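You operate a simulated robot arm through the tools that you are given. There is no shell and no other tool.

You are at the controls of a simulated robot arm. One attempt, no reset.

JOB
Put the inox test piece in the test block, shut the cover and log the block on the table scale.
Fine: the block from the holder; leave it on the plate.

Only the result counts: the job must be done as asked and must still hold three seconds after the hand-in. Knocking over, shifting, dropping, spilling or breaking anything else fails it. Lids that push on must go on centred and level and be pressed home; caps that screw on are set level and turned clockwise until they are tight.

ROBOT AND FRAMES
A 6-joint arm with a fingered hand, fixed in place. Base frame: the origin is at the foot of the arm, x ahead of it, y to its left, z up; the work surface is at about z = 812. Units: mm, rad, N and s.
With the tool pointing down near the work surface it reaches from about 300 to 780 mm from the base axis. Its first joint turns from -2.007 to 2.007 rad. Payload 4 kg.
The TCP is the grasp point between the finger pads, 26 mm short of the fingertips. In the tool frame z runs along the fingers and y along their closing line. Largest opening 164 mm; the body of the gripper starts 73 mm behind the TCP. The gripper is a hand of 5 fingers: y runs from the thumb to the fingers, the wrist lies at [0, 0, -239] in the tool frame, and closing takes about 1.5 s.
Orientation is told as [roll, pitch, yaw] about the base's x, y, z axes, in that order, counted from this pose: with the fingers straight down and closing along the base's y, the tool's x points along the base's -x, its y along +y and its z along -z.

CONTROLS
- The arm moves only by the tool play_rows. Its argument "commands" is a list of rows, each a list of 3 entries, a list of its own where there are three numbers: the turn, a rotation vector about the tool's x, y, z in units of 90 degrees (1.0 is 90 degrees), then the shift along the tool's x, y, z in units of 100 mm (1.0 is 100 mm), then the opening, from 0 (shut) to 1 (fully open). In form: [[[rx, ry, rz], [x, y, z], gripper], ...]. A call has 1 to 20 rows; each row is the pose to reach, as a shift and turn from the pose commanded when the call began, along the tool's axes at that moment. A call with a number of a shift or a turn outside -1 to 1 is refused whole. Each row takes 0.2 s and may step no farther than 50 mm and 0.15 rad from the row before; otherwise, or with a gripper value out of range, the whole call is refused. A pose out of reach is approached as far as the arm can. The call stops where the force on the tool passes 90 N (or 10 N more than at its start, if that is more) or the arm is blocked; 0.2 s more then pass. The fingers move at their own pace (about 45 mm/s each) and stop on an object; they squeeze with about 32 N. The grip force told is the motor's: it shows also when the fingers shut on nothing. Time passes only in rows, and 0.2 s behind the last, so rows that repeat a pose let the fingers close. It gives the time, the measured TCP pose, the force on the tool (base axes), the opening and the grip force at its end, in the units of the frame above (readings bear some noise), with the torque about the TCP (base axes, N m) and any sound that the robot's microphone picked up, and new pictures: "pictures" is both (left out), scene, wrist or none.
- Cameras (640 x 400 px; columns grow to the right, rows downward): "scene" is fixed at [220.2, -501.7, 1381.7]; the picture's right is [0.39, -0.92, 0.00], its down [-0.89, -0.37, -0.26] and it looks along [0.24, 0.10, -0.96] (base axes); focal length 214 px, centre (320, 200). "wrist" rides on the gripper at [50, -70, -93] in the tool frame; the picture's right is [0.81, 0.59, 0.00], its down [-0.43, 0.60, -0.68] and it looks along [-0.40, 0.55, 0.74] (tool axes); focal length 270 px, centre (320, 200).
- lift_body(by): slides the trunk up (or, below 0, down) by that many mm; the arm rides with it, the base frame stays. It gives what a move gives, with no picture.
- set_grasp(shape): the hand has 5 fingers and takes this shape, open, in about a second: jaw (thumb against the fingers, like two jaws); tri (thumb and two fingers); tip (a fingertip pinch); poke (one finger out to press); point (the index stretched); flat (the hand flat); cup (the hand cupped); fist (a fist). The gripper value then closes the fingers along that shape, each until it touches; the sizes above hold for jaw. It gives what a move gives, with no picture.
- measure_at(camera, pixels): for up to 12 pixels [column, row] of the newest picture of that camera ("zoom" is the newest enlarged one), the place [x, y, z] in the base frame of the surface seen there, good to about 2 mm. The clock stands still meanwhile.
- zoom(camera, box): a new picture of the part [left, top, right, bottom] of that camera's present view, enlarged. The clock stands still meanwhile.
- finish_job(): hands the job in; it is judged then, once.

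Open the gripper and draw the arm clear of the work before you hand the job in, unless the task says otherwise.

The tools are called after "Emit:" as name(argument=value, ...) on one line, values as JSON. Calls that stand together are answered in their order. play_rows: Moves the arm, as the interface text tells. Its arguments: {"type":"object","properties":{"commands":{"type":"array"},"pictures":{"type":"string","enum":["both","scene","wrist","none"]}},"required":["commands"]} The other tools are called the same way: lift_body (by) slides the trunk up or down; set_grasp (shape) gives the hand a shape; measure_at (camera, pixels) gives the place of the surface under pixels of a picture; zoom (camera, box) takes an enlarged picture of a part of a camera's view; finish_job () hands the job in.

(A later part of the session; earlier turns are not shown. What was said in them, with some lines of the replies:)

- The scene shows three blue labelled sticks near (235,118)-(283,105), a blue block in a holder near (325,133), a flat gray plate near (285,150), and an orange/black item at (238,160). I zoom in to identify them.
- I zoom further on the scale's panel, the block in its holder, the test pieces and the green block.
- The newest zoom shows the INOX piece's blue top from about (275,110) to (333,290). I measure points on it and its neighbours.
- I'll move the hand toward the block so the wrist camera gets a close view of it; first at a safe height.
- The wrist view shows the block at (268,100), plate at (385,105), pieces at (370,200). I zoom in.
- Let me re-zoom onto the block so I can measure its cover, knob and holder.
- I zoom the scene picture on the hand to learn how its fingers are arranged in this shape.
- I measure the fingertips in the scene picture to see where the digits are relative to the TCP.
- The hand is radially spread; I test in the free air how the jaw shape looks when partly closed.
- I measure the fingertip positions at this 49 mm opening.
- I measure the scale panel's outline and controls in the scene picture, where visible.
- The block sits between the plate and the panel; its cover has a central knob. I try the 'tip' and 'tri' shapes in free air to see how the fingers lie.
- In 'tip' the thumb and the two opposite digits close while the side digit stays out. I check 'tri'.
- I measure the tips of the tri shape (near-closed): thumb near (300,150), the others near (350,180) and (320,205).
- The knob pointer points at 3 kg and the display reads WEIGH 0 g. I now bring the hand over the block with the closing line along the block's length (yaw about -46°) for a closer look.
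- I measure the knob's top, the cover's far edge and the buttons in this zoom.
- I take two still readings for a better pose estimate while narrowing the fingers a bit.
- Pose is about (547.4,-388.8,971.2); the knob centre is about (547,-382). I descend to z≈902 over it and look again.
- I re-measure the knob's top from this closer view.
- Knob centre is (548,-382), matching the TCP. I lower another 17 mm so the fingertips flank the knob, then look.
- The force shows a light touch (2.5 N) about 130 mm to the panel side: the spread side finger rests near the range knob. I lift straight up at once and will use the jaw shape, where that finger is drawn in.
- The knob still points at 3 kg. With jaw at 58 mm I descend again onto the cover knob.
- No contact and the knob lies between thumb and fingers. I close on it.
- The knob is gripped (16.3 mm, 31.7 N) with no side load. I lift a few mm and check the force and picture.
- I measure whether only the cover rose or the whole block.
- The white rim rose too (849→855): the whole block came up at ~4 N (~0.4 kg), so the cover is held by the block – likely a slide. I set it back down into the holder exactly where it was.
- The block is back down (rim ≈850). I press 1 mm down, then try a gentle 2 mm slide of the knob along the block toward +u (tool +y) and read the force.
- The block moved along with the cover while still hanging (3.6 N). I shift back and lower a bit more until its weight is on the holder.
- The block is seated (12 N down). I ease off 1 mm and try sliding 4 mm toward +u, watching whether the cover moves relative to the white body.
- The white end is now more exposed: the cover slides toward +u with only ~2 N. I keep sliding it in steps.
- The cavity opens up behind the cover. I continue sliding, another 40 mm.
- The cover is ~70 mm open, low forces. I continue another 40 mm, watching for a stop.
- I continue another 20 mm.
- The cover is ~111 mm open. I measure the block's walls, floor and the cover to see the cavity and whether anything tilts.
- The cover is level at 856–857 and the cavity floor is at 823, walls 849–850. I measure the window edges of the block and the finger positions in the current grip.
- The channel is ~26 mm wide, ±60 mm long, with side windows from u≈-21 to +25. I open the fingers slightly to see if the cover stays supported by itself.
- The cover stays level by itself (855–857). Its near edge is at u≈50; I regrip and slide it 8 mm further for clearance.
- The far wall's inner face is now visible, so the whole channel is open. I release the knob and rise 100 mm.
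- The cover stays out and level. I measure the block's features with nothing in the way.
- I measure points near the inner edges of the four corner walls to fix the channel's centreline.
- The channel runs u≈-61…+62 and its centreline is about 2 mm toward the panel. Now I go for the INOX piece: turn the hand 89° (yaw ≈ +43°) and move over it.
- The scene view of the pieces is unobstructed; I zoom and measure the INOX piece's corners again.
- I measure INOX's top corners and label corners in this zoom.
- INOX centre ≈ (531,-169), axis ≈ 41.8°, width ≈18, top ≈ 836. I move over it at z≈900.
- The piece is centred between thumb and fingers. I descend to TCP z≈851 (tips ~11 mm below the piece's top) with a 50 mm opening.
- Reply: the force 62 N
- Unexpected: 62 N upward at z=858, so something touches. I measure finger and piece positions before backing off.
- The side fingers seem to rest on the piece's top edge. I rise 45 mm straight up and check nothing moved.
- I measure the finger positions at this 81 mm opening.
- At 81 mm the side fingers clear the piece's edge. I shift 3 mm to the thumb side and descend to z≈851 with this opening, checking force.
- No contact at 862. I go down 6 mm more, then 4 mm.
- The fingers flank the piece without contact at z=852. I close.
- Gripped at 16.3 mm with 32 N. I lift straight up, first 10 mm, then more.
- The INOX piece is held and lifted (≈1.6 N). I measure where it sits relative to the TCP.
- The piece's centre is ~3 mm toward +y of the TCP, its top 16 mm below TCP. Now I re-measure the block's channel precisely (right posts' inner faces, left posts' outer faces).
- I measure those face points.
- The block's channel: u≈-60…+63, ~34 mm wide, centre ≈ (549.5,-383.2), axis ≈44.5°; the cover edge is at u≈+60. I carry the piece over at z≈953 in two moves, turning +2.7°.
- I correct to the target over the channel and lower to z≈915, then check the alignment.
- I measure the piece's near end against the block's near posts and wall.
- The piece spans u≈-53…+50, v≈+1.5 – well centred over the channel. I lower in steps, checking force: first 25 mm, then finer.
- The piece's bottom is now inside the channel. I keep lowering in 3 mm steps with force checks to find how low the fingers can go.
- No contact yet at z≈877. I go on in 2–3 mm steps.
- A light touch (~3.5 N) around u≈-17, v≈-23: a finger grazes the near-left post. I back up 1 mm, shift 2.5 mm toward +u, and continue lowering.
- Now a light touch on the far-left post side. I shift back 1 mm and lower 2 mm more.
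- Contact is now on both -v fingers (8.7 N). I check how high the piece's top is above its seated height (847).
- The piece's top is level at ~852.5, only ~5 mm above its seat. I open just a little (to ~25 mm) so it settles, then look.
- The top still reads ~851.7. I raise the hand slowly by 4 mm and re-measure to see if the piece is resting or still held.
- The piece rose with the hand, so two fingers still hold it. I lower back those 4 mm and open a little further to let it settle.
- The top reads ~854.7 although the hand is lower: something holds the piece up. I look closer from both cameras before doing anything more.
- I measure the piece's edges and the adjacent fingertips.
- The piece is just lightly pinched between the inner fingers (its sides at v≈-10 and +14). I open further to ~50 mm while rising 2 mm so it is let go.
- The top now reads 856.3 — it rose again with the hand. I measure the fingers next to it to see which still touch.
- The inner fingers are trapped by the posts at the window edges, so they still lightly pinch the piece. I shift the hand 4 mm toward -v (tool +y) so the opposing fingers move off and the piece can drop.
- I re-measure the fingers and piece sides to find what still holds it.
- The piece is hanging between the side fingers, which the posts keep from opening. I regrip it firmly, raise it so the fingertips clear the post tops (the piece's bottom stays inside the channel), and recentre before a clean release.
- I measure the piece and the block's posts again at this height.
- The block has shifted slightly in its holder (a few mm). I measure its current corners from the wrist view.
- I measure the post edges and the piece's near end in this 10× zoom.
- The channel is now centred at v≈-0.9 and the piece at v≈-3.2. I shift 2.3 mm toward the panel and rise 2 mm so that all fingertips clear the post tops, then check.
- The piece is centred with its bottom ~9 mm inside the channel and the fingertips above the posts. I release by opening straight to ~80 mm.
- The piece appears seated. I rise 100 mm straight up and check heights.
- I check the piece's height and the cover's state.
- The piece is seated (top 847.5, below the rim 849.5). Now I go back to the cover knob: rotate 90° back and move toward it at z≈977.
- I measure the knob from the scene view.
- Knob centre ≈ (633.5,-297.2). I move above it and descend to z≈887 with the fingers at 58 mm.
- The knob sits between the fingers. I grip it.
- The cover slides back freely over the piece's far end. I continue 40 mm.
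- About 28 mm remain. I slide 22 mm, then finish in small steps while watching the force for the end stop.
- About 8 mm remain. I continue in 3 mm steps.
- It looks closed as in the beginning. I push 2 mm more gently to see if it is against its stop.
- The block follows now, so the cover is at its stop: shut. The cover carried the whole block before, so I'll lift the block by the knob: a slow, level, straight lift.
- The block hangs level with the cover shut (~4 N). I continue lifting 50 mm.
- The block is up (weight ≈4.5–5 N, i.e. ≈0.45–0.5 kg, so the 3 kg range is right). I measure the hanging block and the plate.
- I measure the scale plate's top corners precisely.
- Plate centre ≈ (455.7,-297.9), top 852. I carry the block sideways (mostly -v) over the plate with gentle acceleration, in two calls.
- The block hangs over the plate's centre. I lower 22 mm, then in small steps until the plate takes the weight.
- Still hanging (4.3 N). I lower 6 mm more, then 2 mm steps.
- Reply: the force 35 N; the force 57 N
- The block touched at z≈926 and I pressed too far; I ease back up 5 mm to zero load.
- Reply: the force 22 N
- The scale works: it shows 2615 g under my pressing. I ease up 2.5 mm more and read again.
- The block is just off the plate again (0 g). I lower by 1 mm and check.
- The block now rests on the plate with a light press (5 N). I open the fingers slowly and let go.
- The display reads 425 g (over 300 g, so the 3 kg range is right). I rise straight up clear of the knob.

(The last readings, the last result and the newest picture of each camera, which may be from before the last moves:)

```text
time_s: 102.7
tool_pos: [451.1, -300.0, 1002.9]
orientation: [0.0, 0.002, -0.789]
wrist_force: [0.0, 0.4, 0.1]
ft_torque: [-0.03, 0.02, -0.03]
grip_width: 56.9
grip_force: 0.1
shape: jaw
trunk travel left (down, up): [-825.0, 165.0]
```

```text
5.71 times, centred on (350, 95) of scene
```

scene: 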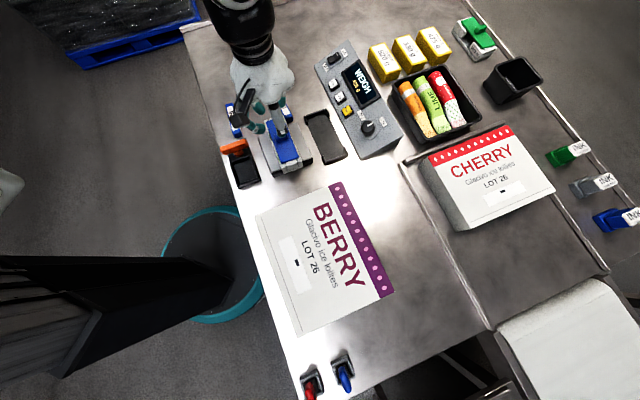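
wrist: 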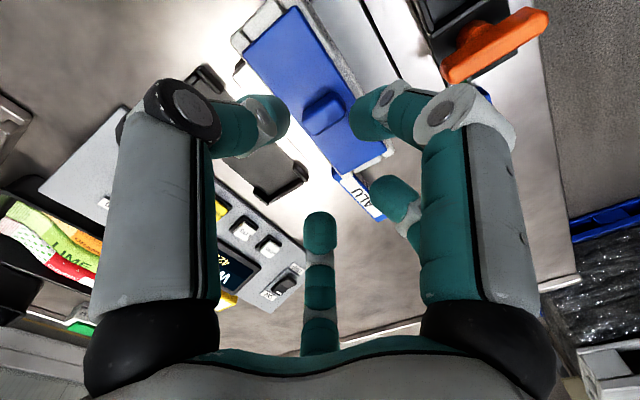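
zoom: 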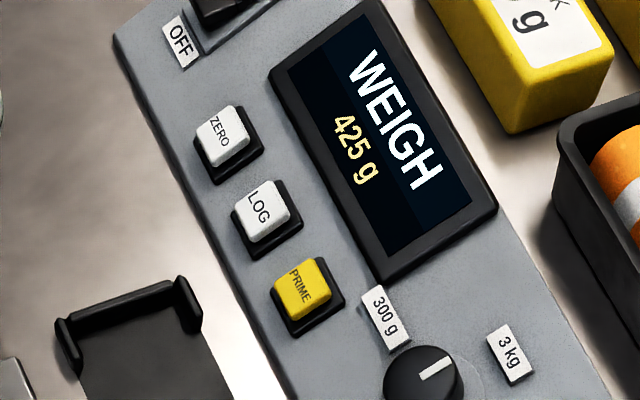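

The block sits on the plate with the cover shut and 425 g shown. Now for the LOG button (top at ≈ (671,-377,845)); I form the 'poke' shape in free air and look at where the fingertip is.

Emit:
set_grasp(shape="poke")

Emit:
play_rows(commands=[[[0, 0, 0], [0, 0, -0.2], 1], [[0, 0, 0], [0, 0, -0.5], 1], [[0, 0, 0], [0, 0, -0.5], 1]], pictures="both")

Emit:
zoom(camera="scene", box=[190, 0, 350, 170])

```text
time_s: 103.6
tool_pos: [450.1, -299.5, 1003.1]
orientation: [0.0, 0.001, -0.789]
wrist_force: [0.5, 0.1, -0.5]
ft_torque: [0.01, -0.02, 0.01]
grip_width: 0.1
grip_force: 0.1
shape: poke
trunk travel left (down, up): [-825.0, 165.0]
```

```text
time_s: 104.4
tool_pos: [451.8, -300.6, 1055.2]
orientation: [-0.001, 0.002, -0.789]
wrist_force: [0.9, -0.3, 0.5]
ft_torque: [0.0, 0.02, 0.01]
grip_width: 0.2
grip_force: 0.1
shape: poke
trunk travel left (down, up): [-825.0, 165.0]
```

scene: 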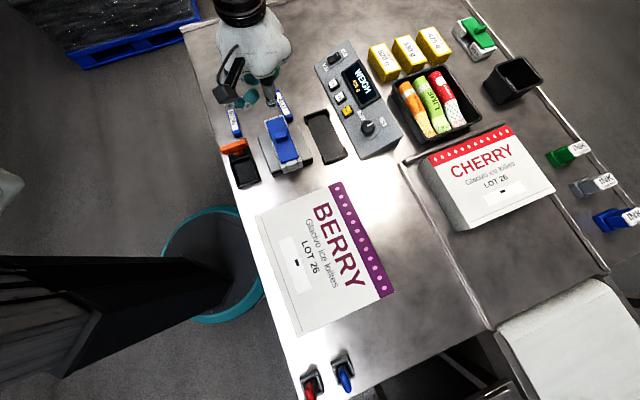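
wrist: 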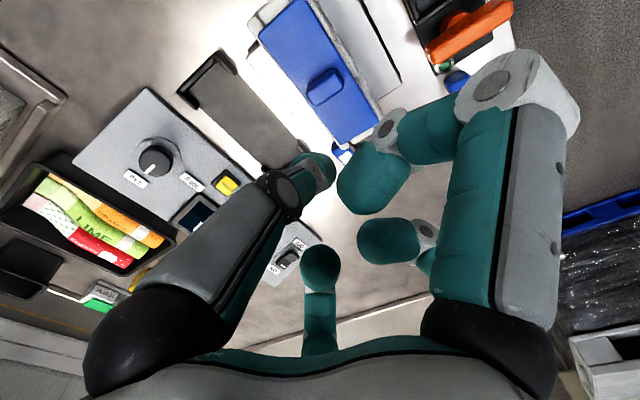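

```text
2.35 times, centred on (270, 85) of scene
```

zoom: 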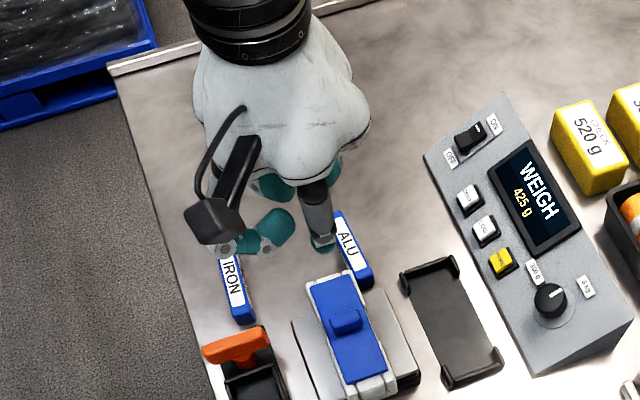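

I measure which finger is out and where its tip lies relative to the TCP.

Emit:
measure_at(camera="wrist", pixels=[[322, 172], [310, 165], [330, 178], [355, 190], [345, 200], [375, 245], [320, 265], [320, 285], [285, 190], [395, 130], [320, 160], [325, 165]])

Emit:
measure_at(camera="scene", pixels=[[271, 104], [271, 100], [263, 98], [255, 95], [269, 105], [272, 90]])

Emit:
zoom(camera="wrist", box=[240, 110, 440, 300])

```text
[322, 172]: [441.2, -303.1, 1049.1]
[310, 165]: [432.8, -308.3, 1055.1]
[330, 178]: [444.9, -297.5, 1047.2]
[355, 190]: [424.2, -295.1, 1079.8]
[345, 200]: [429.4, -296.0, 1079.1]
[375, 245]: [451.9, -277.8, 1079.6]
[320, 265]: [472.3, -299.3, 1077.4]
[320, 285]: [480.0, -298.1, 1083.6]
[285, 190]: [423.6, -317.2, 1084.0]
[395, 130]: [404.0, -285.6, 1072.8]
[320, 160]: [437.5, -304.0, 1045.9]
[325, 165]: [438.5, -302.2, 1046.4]
```

```text
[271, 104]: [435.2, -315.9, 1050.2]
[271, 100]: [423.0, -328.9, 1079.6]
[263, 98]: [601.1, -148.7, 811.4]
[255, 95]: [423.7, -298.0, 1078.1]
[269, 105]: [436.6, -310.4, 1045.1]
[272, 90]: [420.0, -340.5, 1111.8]
```

```text
2.11 times, centred on (340, 205) of wrist
```

zoom: 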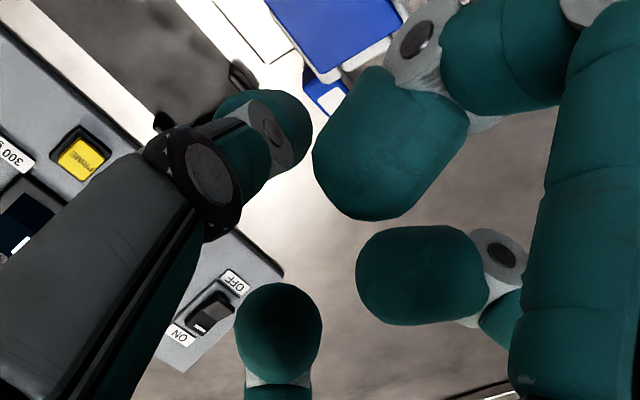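

The extended finger's tip is near the TCP axis, ~10–15 mm below it; the other fingers are curled ~25 mm higher. I measure the LOG button precisely.

Emit:
zoom(camera="scene", box=[322, 75, 362, 120])

```text
8.89 times, centred on (342, 98) of scene
```

zoom: 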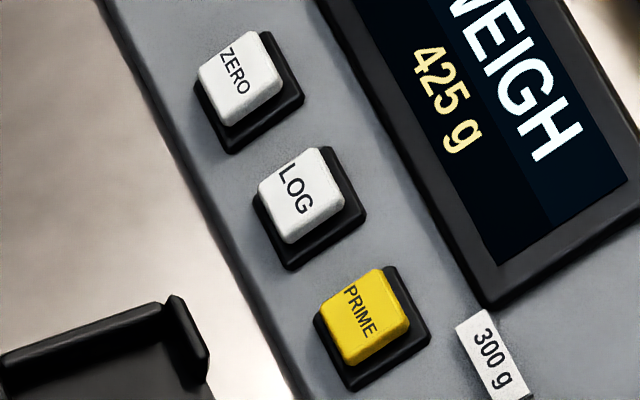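

Emit:
measure_at(camera="zoom", pixels=[[265, 185], [318, 152], [338, 192], [290, 232], [302, 190], [238, 75], [365, 310], [270, 250], [340, 250], [440, 200], [230, 200], [380, 170]])

```text
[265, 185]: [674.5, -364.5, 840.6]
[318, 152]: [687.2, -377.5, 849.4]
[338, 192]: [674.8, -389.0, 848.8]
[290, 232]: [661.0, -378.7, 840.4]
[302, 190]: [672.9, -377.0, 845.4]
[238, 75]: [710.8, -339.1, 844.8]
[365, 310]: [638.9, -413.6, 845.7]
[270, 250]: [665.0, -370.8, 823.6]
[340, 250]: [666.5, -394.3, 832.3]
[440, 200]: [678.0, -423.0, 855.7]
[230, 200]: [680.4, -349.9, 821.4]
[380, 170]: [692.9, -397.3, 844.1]
```

LOG's top centre ≈ (673.5,-377.2,845), tilted ~26° toward the block side. I move the hand toward it at height.

Emit:
play_rows(commands=[[[0, 0, 0], [-0.3, 0.17, 0], 1], [[0, 0, 0], [-0.65, 0.37, 0.05], 1], [[0, 0, 0], [-0.95, 0.55, 0.1], 1]], pictures="none")

Emit:
play_rows(commands=[[[0, -0.05, 0], [-0.2, 0.1, 0.1], 1], [[0, -0.1, 0], [-0.4, 0.2, 0.25], 1], [[0, -0.15, 0], [-0.5, 0.3, 0.4], 1], [[0, -0.2, 0], [-0.6, 0.4, 0.6], 1], [[0, -0.25, 0], [-0.65, 0.48, 0.8], 1], [[0, -0.28, 0], [-0.65, 0.48, 0.9], 1], [[0, -0.28, 0], [-0.65, 0.48, 0.9], 1]], pictures="both")

Emit:
zoom(camera="wrist", box=[200, 80, 440, 280])

Emit:
zoom(camera="scene", box=[290, 20, 390, 140])

```text
time_s: 105.2
tool_pos: [559.7, -331.9, 1042.9]
orientation: [-0.001, 0.0, -0.789]
wrist_force: [-0.2, 0.1, -0.4]
ft_torque: [0.03, 0.01, 0.0]
grip_width: 0.0
grip_force: 0.1
shape: poke
trunk travel left (down, up): [-825.0, 165.0]
```

```text
time_s: 106.8
tool_pos: [636.1, -341.0, 956.3]
orientation: [0.002, -0.44, -0.79]
wrist_force: [0.1, 0.0, 0.4]
ft_torque: [0.01, -0.01, -0.03]
grip_width: 0.0
grip_force: 0.1
shape: poke
trunk travel left (down, up): [-825.0, 165.0]
```

scene: 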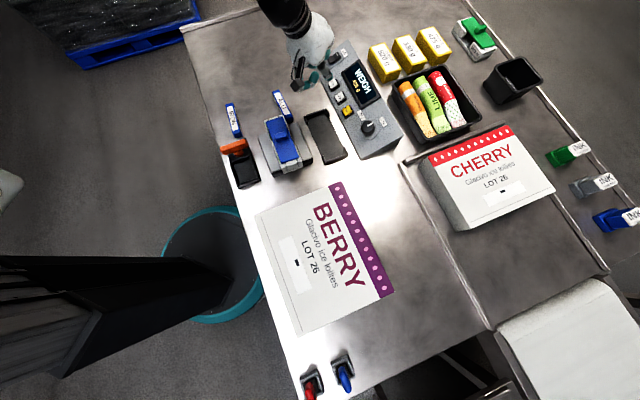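
wrist: 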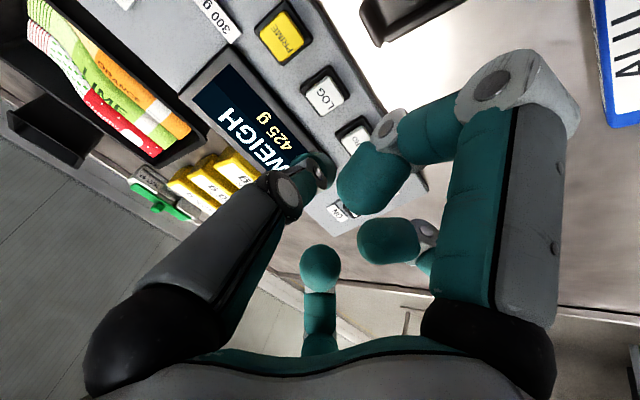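

```text
2.00 times, centred on (320, 180) of wrist
```

zoom: 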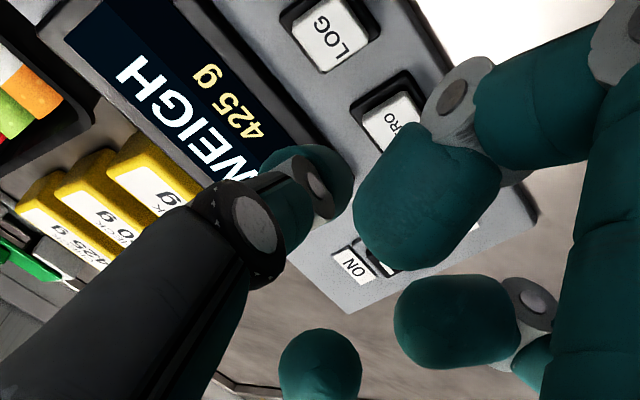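

```text
3.33 times, centred on (340, 80) of scene
```

zoom: 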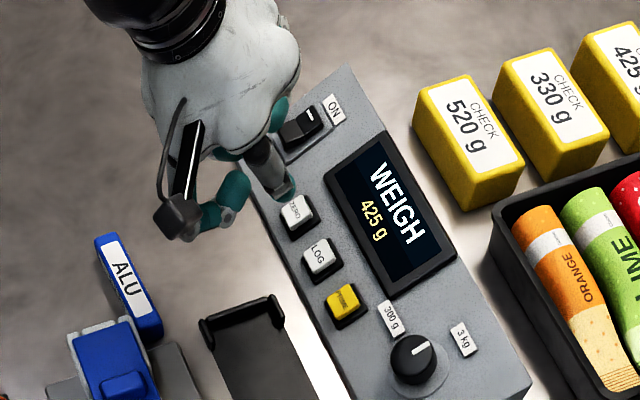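

I measure the fingertip from both views to fix its offset from the TCP.

Emit:
measure_at(camera="zoom", pixels=[[285, 185], [292, 190], [288, 196], [280, 180], [262, 165], [320, 255], [230, 190], [297, 212]])

Emit:
measure_at(camera="wrist", pixels=[[325, 165], [333, 175], [320, 160], [333, 165], [310, 157], [325, 95], [355, 135], [350, 195], [320, 265], [365, 240]])

```text
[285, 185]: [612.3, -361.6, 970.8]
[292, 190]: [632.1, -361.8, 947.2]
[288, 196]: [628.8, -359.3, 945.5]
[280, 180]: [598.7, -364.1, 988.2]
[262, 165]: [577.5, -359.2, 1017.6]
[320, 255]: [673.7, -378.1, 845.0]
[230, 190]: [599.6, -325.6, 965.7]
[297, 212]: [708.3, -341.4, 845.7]
```

```text
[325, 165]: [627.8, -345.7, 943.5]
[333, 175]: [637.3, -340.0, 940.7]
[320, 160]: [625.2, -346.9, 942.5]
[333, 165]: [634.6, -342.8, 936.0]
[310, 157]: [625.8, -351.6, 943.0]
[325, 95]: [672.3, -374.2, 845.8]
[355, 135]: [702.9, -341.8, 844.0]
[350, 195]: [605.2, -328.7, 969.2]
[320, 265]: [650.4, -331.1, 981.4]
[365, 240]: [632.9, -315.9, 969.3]
```

The tip is roughly at tool (0,-4,+24). LOG lies almost straight along the tool axis, ~100 mm ahead. I advance 60 mm along it and look.

Emit:
play_rows(commands=[[[0, 0, 0], [0, 0.02, 0.2], 1], [[0, 0, 0], [0.0, 0.04, 0.4], 1], [[0, 0, 0], [0.0, 0.05, 0.6], 1], [[0, 0, 0], [0.0, 0.05, 0.6], 1]], pictures="both")

Emit:
zoom(camera="wrist", box=[220, 60, 420, 240])

Emit:
zoom(camera="scene", box=[310, 50, 380, 130])

```text
time_s: 107.8
tool_pos: [657.8, -357.0, 900.6]
orientation: [0.001, -0.441, -0.79]
wrist_force: [-0.1, 0.6, -0.6]
ft_torque: [0.03, -0.03, -0.03]
grip_width: 0.0
grip_force: 0.0
shape: poke
trunk travel left (down, up): [-825.0, 165.0]
```

scene: 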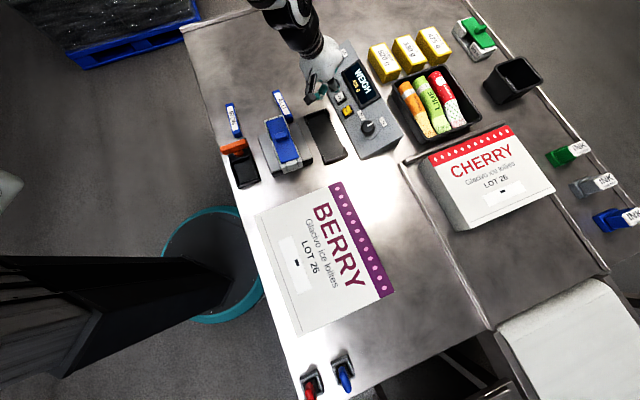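
wrist: 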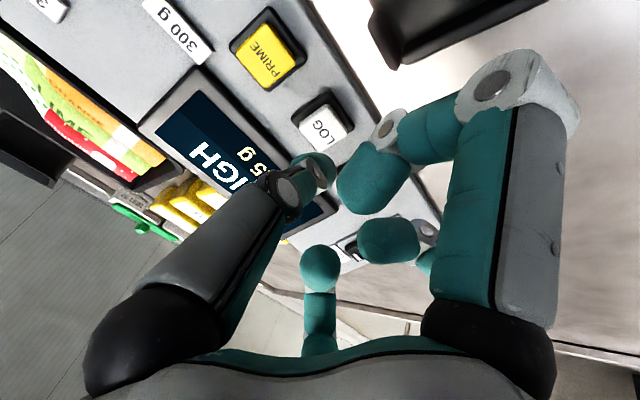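

```text
2.22 times, centred on (320, 150) of wrist
```

zoom: 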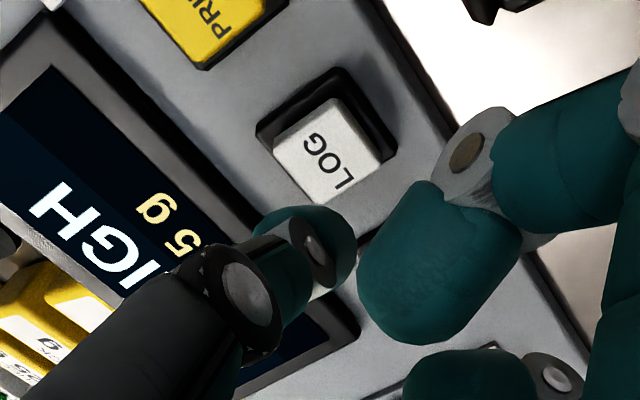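

```text
5.00 times, centred on (345, 90) of scene
```

zoom: 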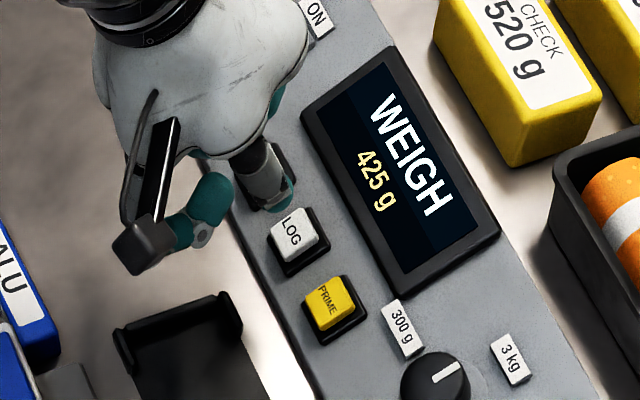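

The alignment is good: LOG lies ~37 mm ahead of the tip. I advance 28 mm with a small correction and check again.

Emit:
play_rows(commands=[[[0, 0, 0], [0.01, 0.01, 0.1], 1], [[0, 0, 0], [0.015, 0.015, 0.2], 1], [[0, 0, 0], [0.015, 0.015, 0.28], 1], [[0, 0, 0], [0.015, 0.015, 0.28], 1]], pictures="both")

Emit:
zoom(camera="wrist", box=[220, 80, 420, 240])

Emit:
zoom(camera="scene", box=[315, 60, 375, 130])

```text
time_s: 108.8
tool_pos: [666.6, -362.9, 876.1]
orientation: [0.0, -0.44, -0.789]
wrist_force: [-0.8, 0.1, -0.2]
ft_torque: [0.01, 0.0, 0.01]
grip_width: 0.1
grip_force: 0.0
shape: poke
trunk travel left (down, up): [-825.0, 165.0]
```

scene: 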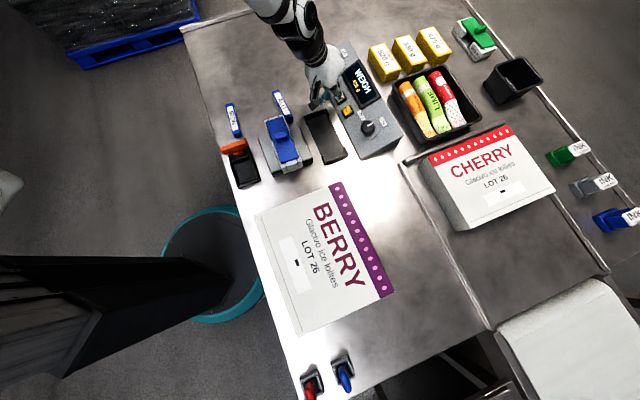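
wrist: 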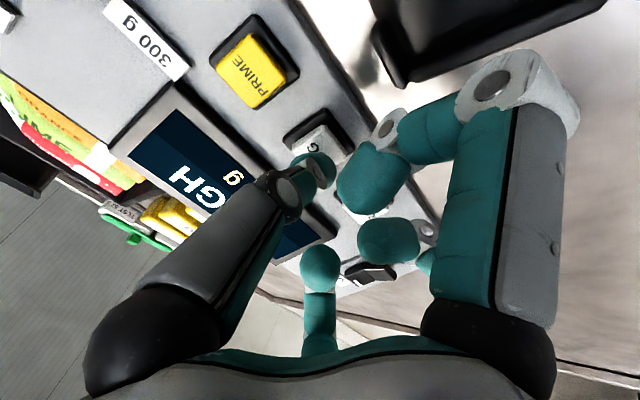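

```text
2.50 times, centred on (320, 160) of wrist
```

zoom: 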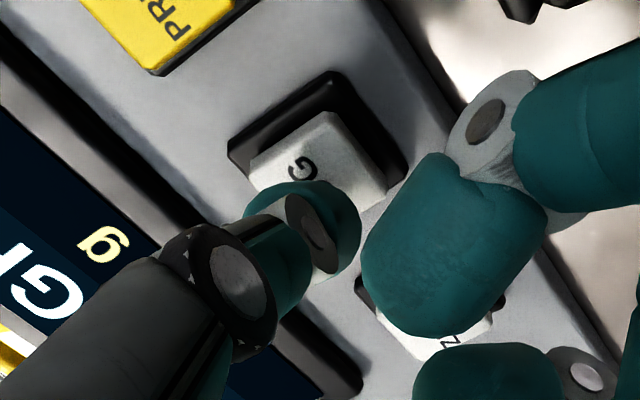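

```text
5.71 times, centred on (345, 95) of scene
```

zoom: 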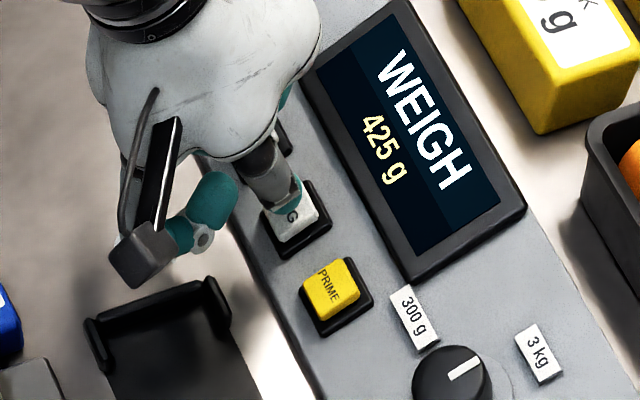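

The tip is right above LOG. I advance 6 mm, then in 1–2 mm steps until it clicks.

Emit:
play_rows(commands=[[[0, 0, 0], [0, 0, 0.03], 1], [[0, 0, 0], [0, 0, 0.06], 1], [[0, 0, 0], [0, 0, 0.06], 1]], pictures="none")

```text
time_s: 109.6
tool_pos: [669.1, -364.7, 869.4]
orientation: [0.0, -0.439, -0.788]
wrist_force: [-0.8, 0.3, 0.5]
ft_torque: [0.01, -0.02, 0.0]
grip_width: 0.1
grip_force: 0.0
shape: poke
trunk travel left (down, up): [-825.0, 165.0]
```

Emit:
play_rows(commands=[[[0, 0, 0], [0, 0, 0.02], 1], [[0, 0, 0], [0, 0, 0.02], 1]], pictures="none")

```text
time_s: 110.2
tool_pos: [669.5, -365.8, 867.9]
orientation: [0.0, -0.44, -0.789]
wrist_force: [-0.3, -0.7, 1.1]
ft_torque: [-0.03, 0.01, 0.0]
grip_width: 0.0
grip_force: 0.0
shape: poke
trunk travel left (down, up): [-825.0, 165.0]
```

Nothing yet; I advance 2 mm more and look at the tip and display.

Emit:
play_rows(commands=[[[0, 0, 0], [0, 0, 0.02], 1], [[0, 0, 0], [0, 0, 0.02], 1]], pictures="both")

Emit:
zoom(camera="wrist", box=[240, 100, 400, 240])

Emit:
zoom(camera="scene", box=[320, 65, 380, 130])

```text
time_s: 110.8
tool_pos: [669.9, -365.1, 865.2]
orientation: [0.0, -0.439, -0.787]
wrist_force: [-1.2, 0.0, 3.1]
ft_torque: [-0.01, 0.03, -0.04]
grip_width: 0.0
grip_force: 0.0
shape: poke
trunk travel left (down, up): [-825.0, 165.0]
heard: click
```

scene: 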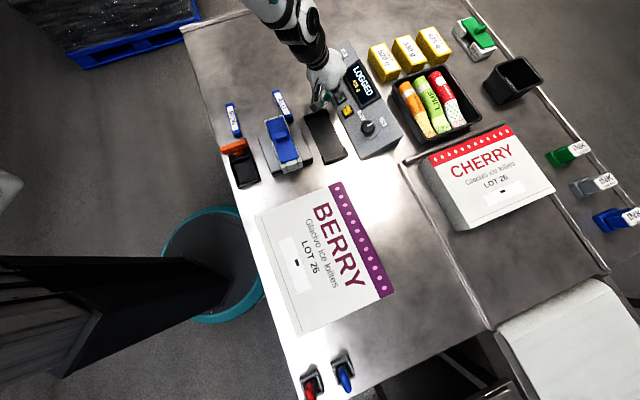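
wrist: 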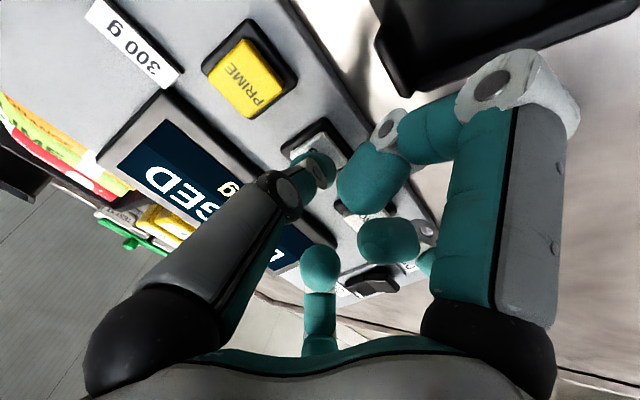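

```text
2.86 times, centred on (320, 170) of wrist
```

zoom: 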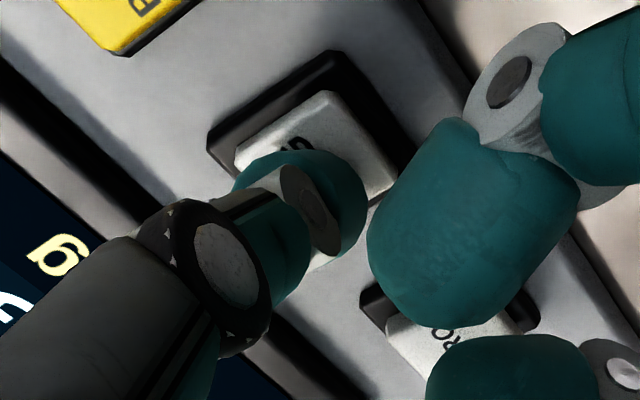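

```text
6.15 times, centred on (350, 98) of scene
```

zoom: 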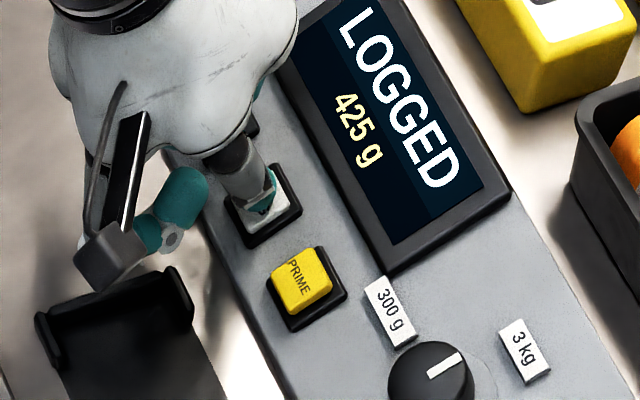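

A click, and the display says LOGGED 425 g. I retreat straight back along the tool axis.

Emit:
play_rows(commands=[[[0, 0, 0], [0, 0, -0.1], 1], [[0, 0, 0], [0, 0, -0.4], 1], [[0, 0, 0], [0, 0, -0.7], 1], [[0, 0, 0], [0, 0, -1.0], 1]], pictures="none")

Emit:
play_rows(commands=[[[0, 0.05, 0], [0, 0.2, -0.2], 1], [[0, 0.1, 0], [0, 0.4, -0.4], 1], [[0, 0.15, 0], [0, 0.5, -0.7], 1], [[0, 0.2, 0], [0, 0.5, -0.9], 1], [[0, 0.28, 0], [0, 0.5, -1.0], 1], [[0, 0.28, 0], [0, 0.5, -1.0], 1]], pictures="none")

Emit:
set_grasp(shape="jaw")

Emit:
play_rows(commands=[[[0, 0, 0], [0, 0, 0], 1], [[0, 0, 0], [0, 0, 0], 1]], pictures="both")

```text
time_s: 111.8
tool_pos: [640.5, -334.6, 954.4]
orientation: [0.0, -0.438, -0.791]
wrist_force: [0.0, -0.3, -0.2]
ft_torque: [0.0, -0.03, -0.02]
grip_width: 0.0
grip_force: 0.1
shape: poke
trunk travel left (down, up): [-825.0, 165.0]
```

```text
time_s: 113.2
tool_pos: [645.9, -268.6, 1048.4]
orientation: [-0.001, 0.003, -0.79]
wrist_force: [0.9, -0.7, 0.1]
ft_torque: [-0.01, -0.01, -0.02]
grip_width: 0.0
grip_force: 0.0
shape: poke
trunk travel left (down, up): [-825.0, 165.0]
```

```text
time_s: 114.1
tool_pos: [647.0, -269.1, 1047.8]
orientation: [0.0, -0.001, -0.79]
wrist_force: [-0.3, -0.1, -0.3]
ft_torque: [0.01, 0.01, 0.0]
grip_width: 163.8
grip_force: 0.0
shape: jaw
trunk travel left (down, up): [-825.0, 165.0]
```

```text
time_s: 114.7
tool_pos: [647.0, -269.2, 1048.2]
orientation: [0.0, -0.001, -0.789]
wrist_force: [0.2, -0.7, -0.5]
ft_torque: [0.04, -0.01, 0.01]
grip_width: 164.1
grip_force: 0.0
shape: jaw
trunk travel left (down, up): [-825.0, 165.0]
```

scene: 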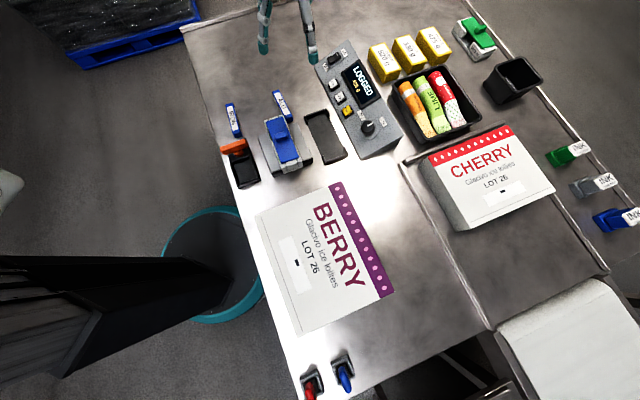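
wrist: 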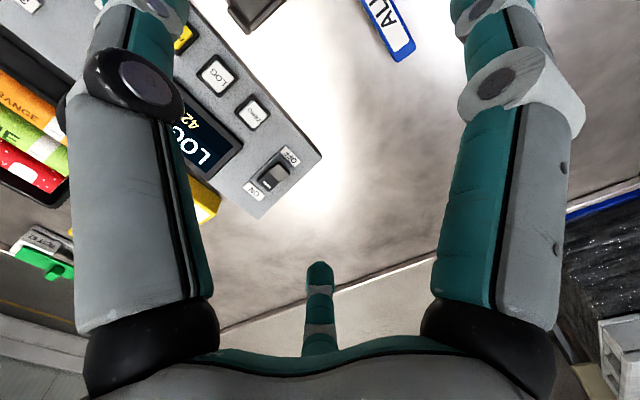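

I verify the final scene: the block on the plate with shut cover, the display and the neighbouring objects.

Emit:
zoom(camera="scene", box=[215, 80, 345, 195])

Emit:
zoom(camera="scene", box=[255, 105, 315, 185])

Emit:
zoom(camera="scene", box=[310, 40, 410, 165])

```text
3.48 times, centred on (280, 138) of scene
```

zoom: 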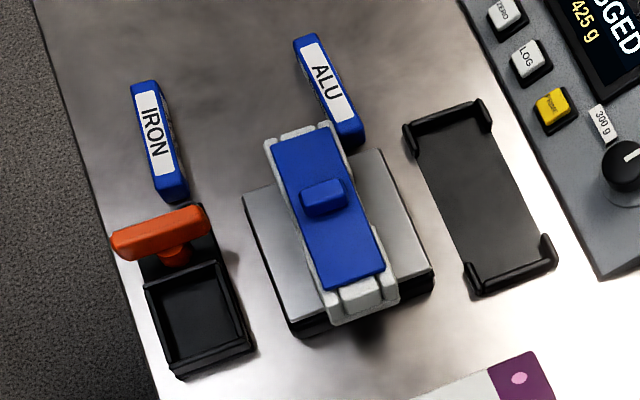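

```text
5.00 times, centred on (285, 145) of scene
```

zoom: 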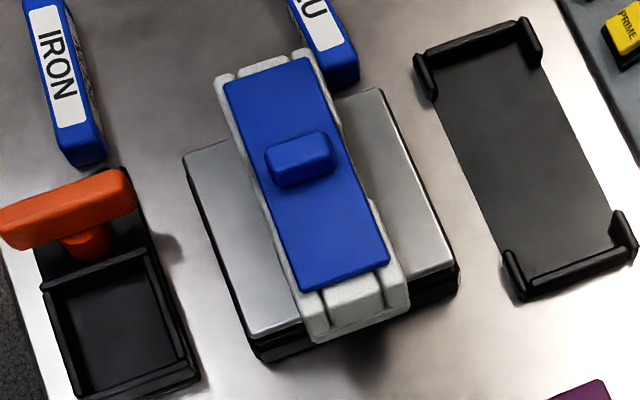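

```text
3.20 times, centred on (360, 102) of scene
```

zoom: 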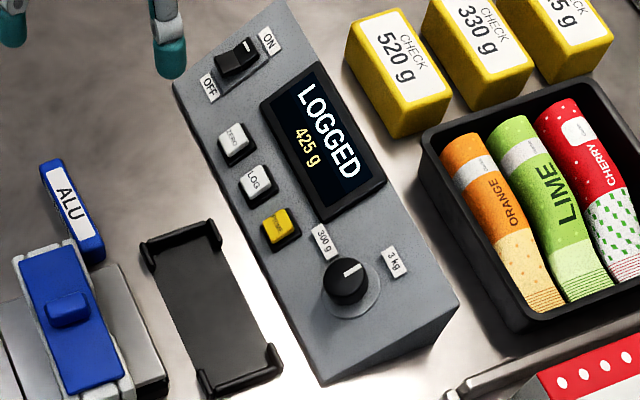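

I measure the cover's margins on the body at both ends to be sure it is fully shut.

Emit:
zoom(camera="scene", box=[262, 112, 307, 172])

```text
6.67 times, centred on (284, 142) of scene
```

zoom: 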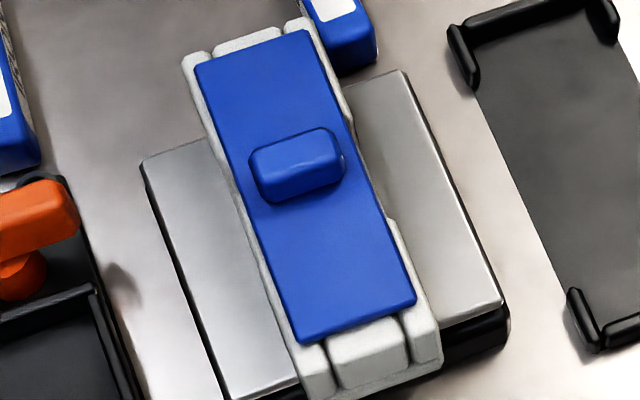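

Emit:
measure_at(camera="zoom", pixels=[[303, 338], [412, 300], [200, 66], [305, 34], [335, 380], [405, 360], [215, 50], [280, 32], [440, 355], [190, 65], [298, 160], [360, 345]])

```text
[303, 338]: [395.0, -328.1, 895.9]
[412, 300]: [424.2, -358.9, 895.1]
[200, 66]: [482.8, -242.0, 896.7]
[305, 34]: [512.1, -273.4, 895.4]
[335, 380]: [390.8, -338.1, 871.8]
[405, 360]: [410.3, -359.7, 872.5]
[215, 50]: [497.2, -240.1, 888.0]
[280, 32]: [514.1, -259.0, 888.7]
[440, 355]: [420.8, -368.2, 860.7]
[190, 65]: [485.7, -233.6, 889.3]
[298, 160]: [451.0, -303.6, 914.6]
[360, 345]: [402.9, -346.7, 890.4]
```

The cover is centred on the body (centres agree within ~1 mm), level, the block rests on the plate, the display shows LOGGED 425 g, nothing else has moved and the hand is open and clear. I hand the job in.

Emit:
finish_job()

```text
The job is handed in.
```

I put the INOX piece in the test block from the holder, shut the cover, set the block on the scale plate and logged it. The display reads LOGGED 425 g. I have handed the job in, and no verdict has come back yet.

- **Block:** it sits near the centre of the plate with its ends overhanging slightly. The cover is closed to its stop and level, centred on the body to within about 1 mm.
- **Range:** I left the knob on 3 kg, because 425 g is over the 300 g range. If "Fine" meant the 300 g range, the block is too heavy for it.
- **Piece drop:** the fingers could not let go inside the block, so I released the piece about 17 mm above the floor of the channel. It landed seated, just below the rim.
- **Contacts on the way:**
  - A side finger lightly touched the range knob; it still points at 3 kg.
  - I pressed on the plate with up to about 57 N while setting the block down. The reading went back to 0 g when I lifted it off.
  - On the first try at the INOX piece, the fingers pushed down on its top edge with about 62 N. It did not move visibly.

The IRON and ALU pieces, the holder and the other items on the bench look undisturbed. The hand is open and clear of the work.
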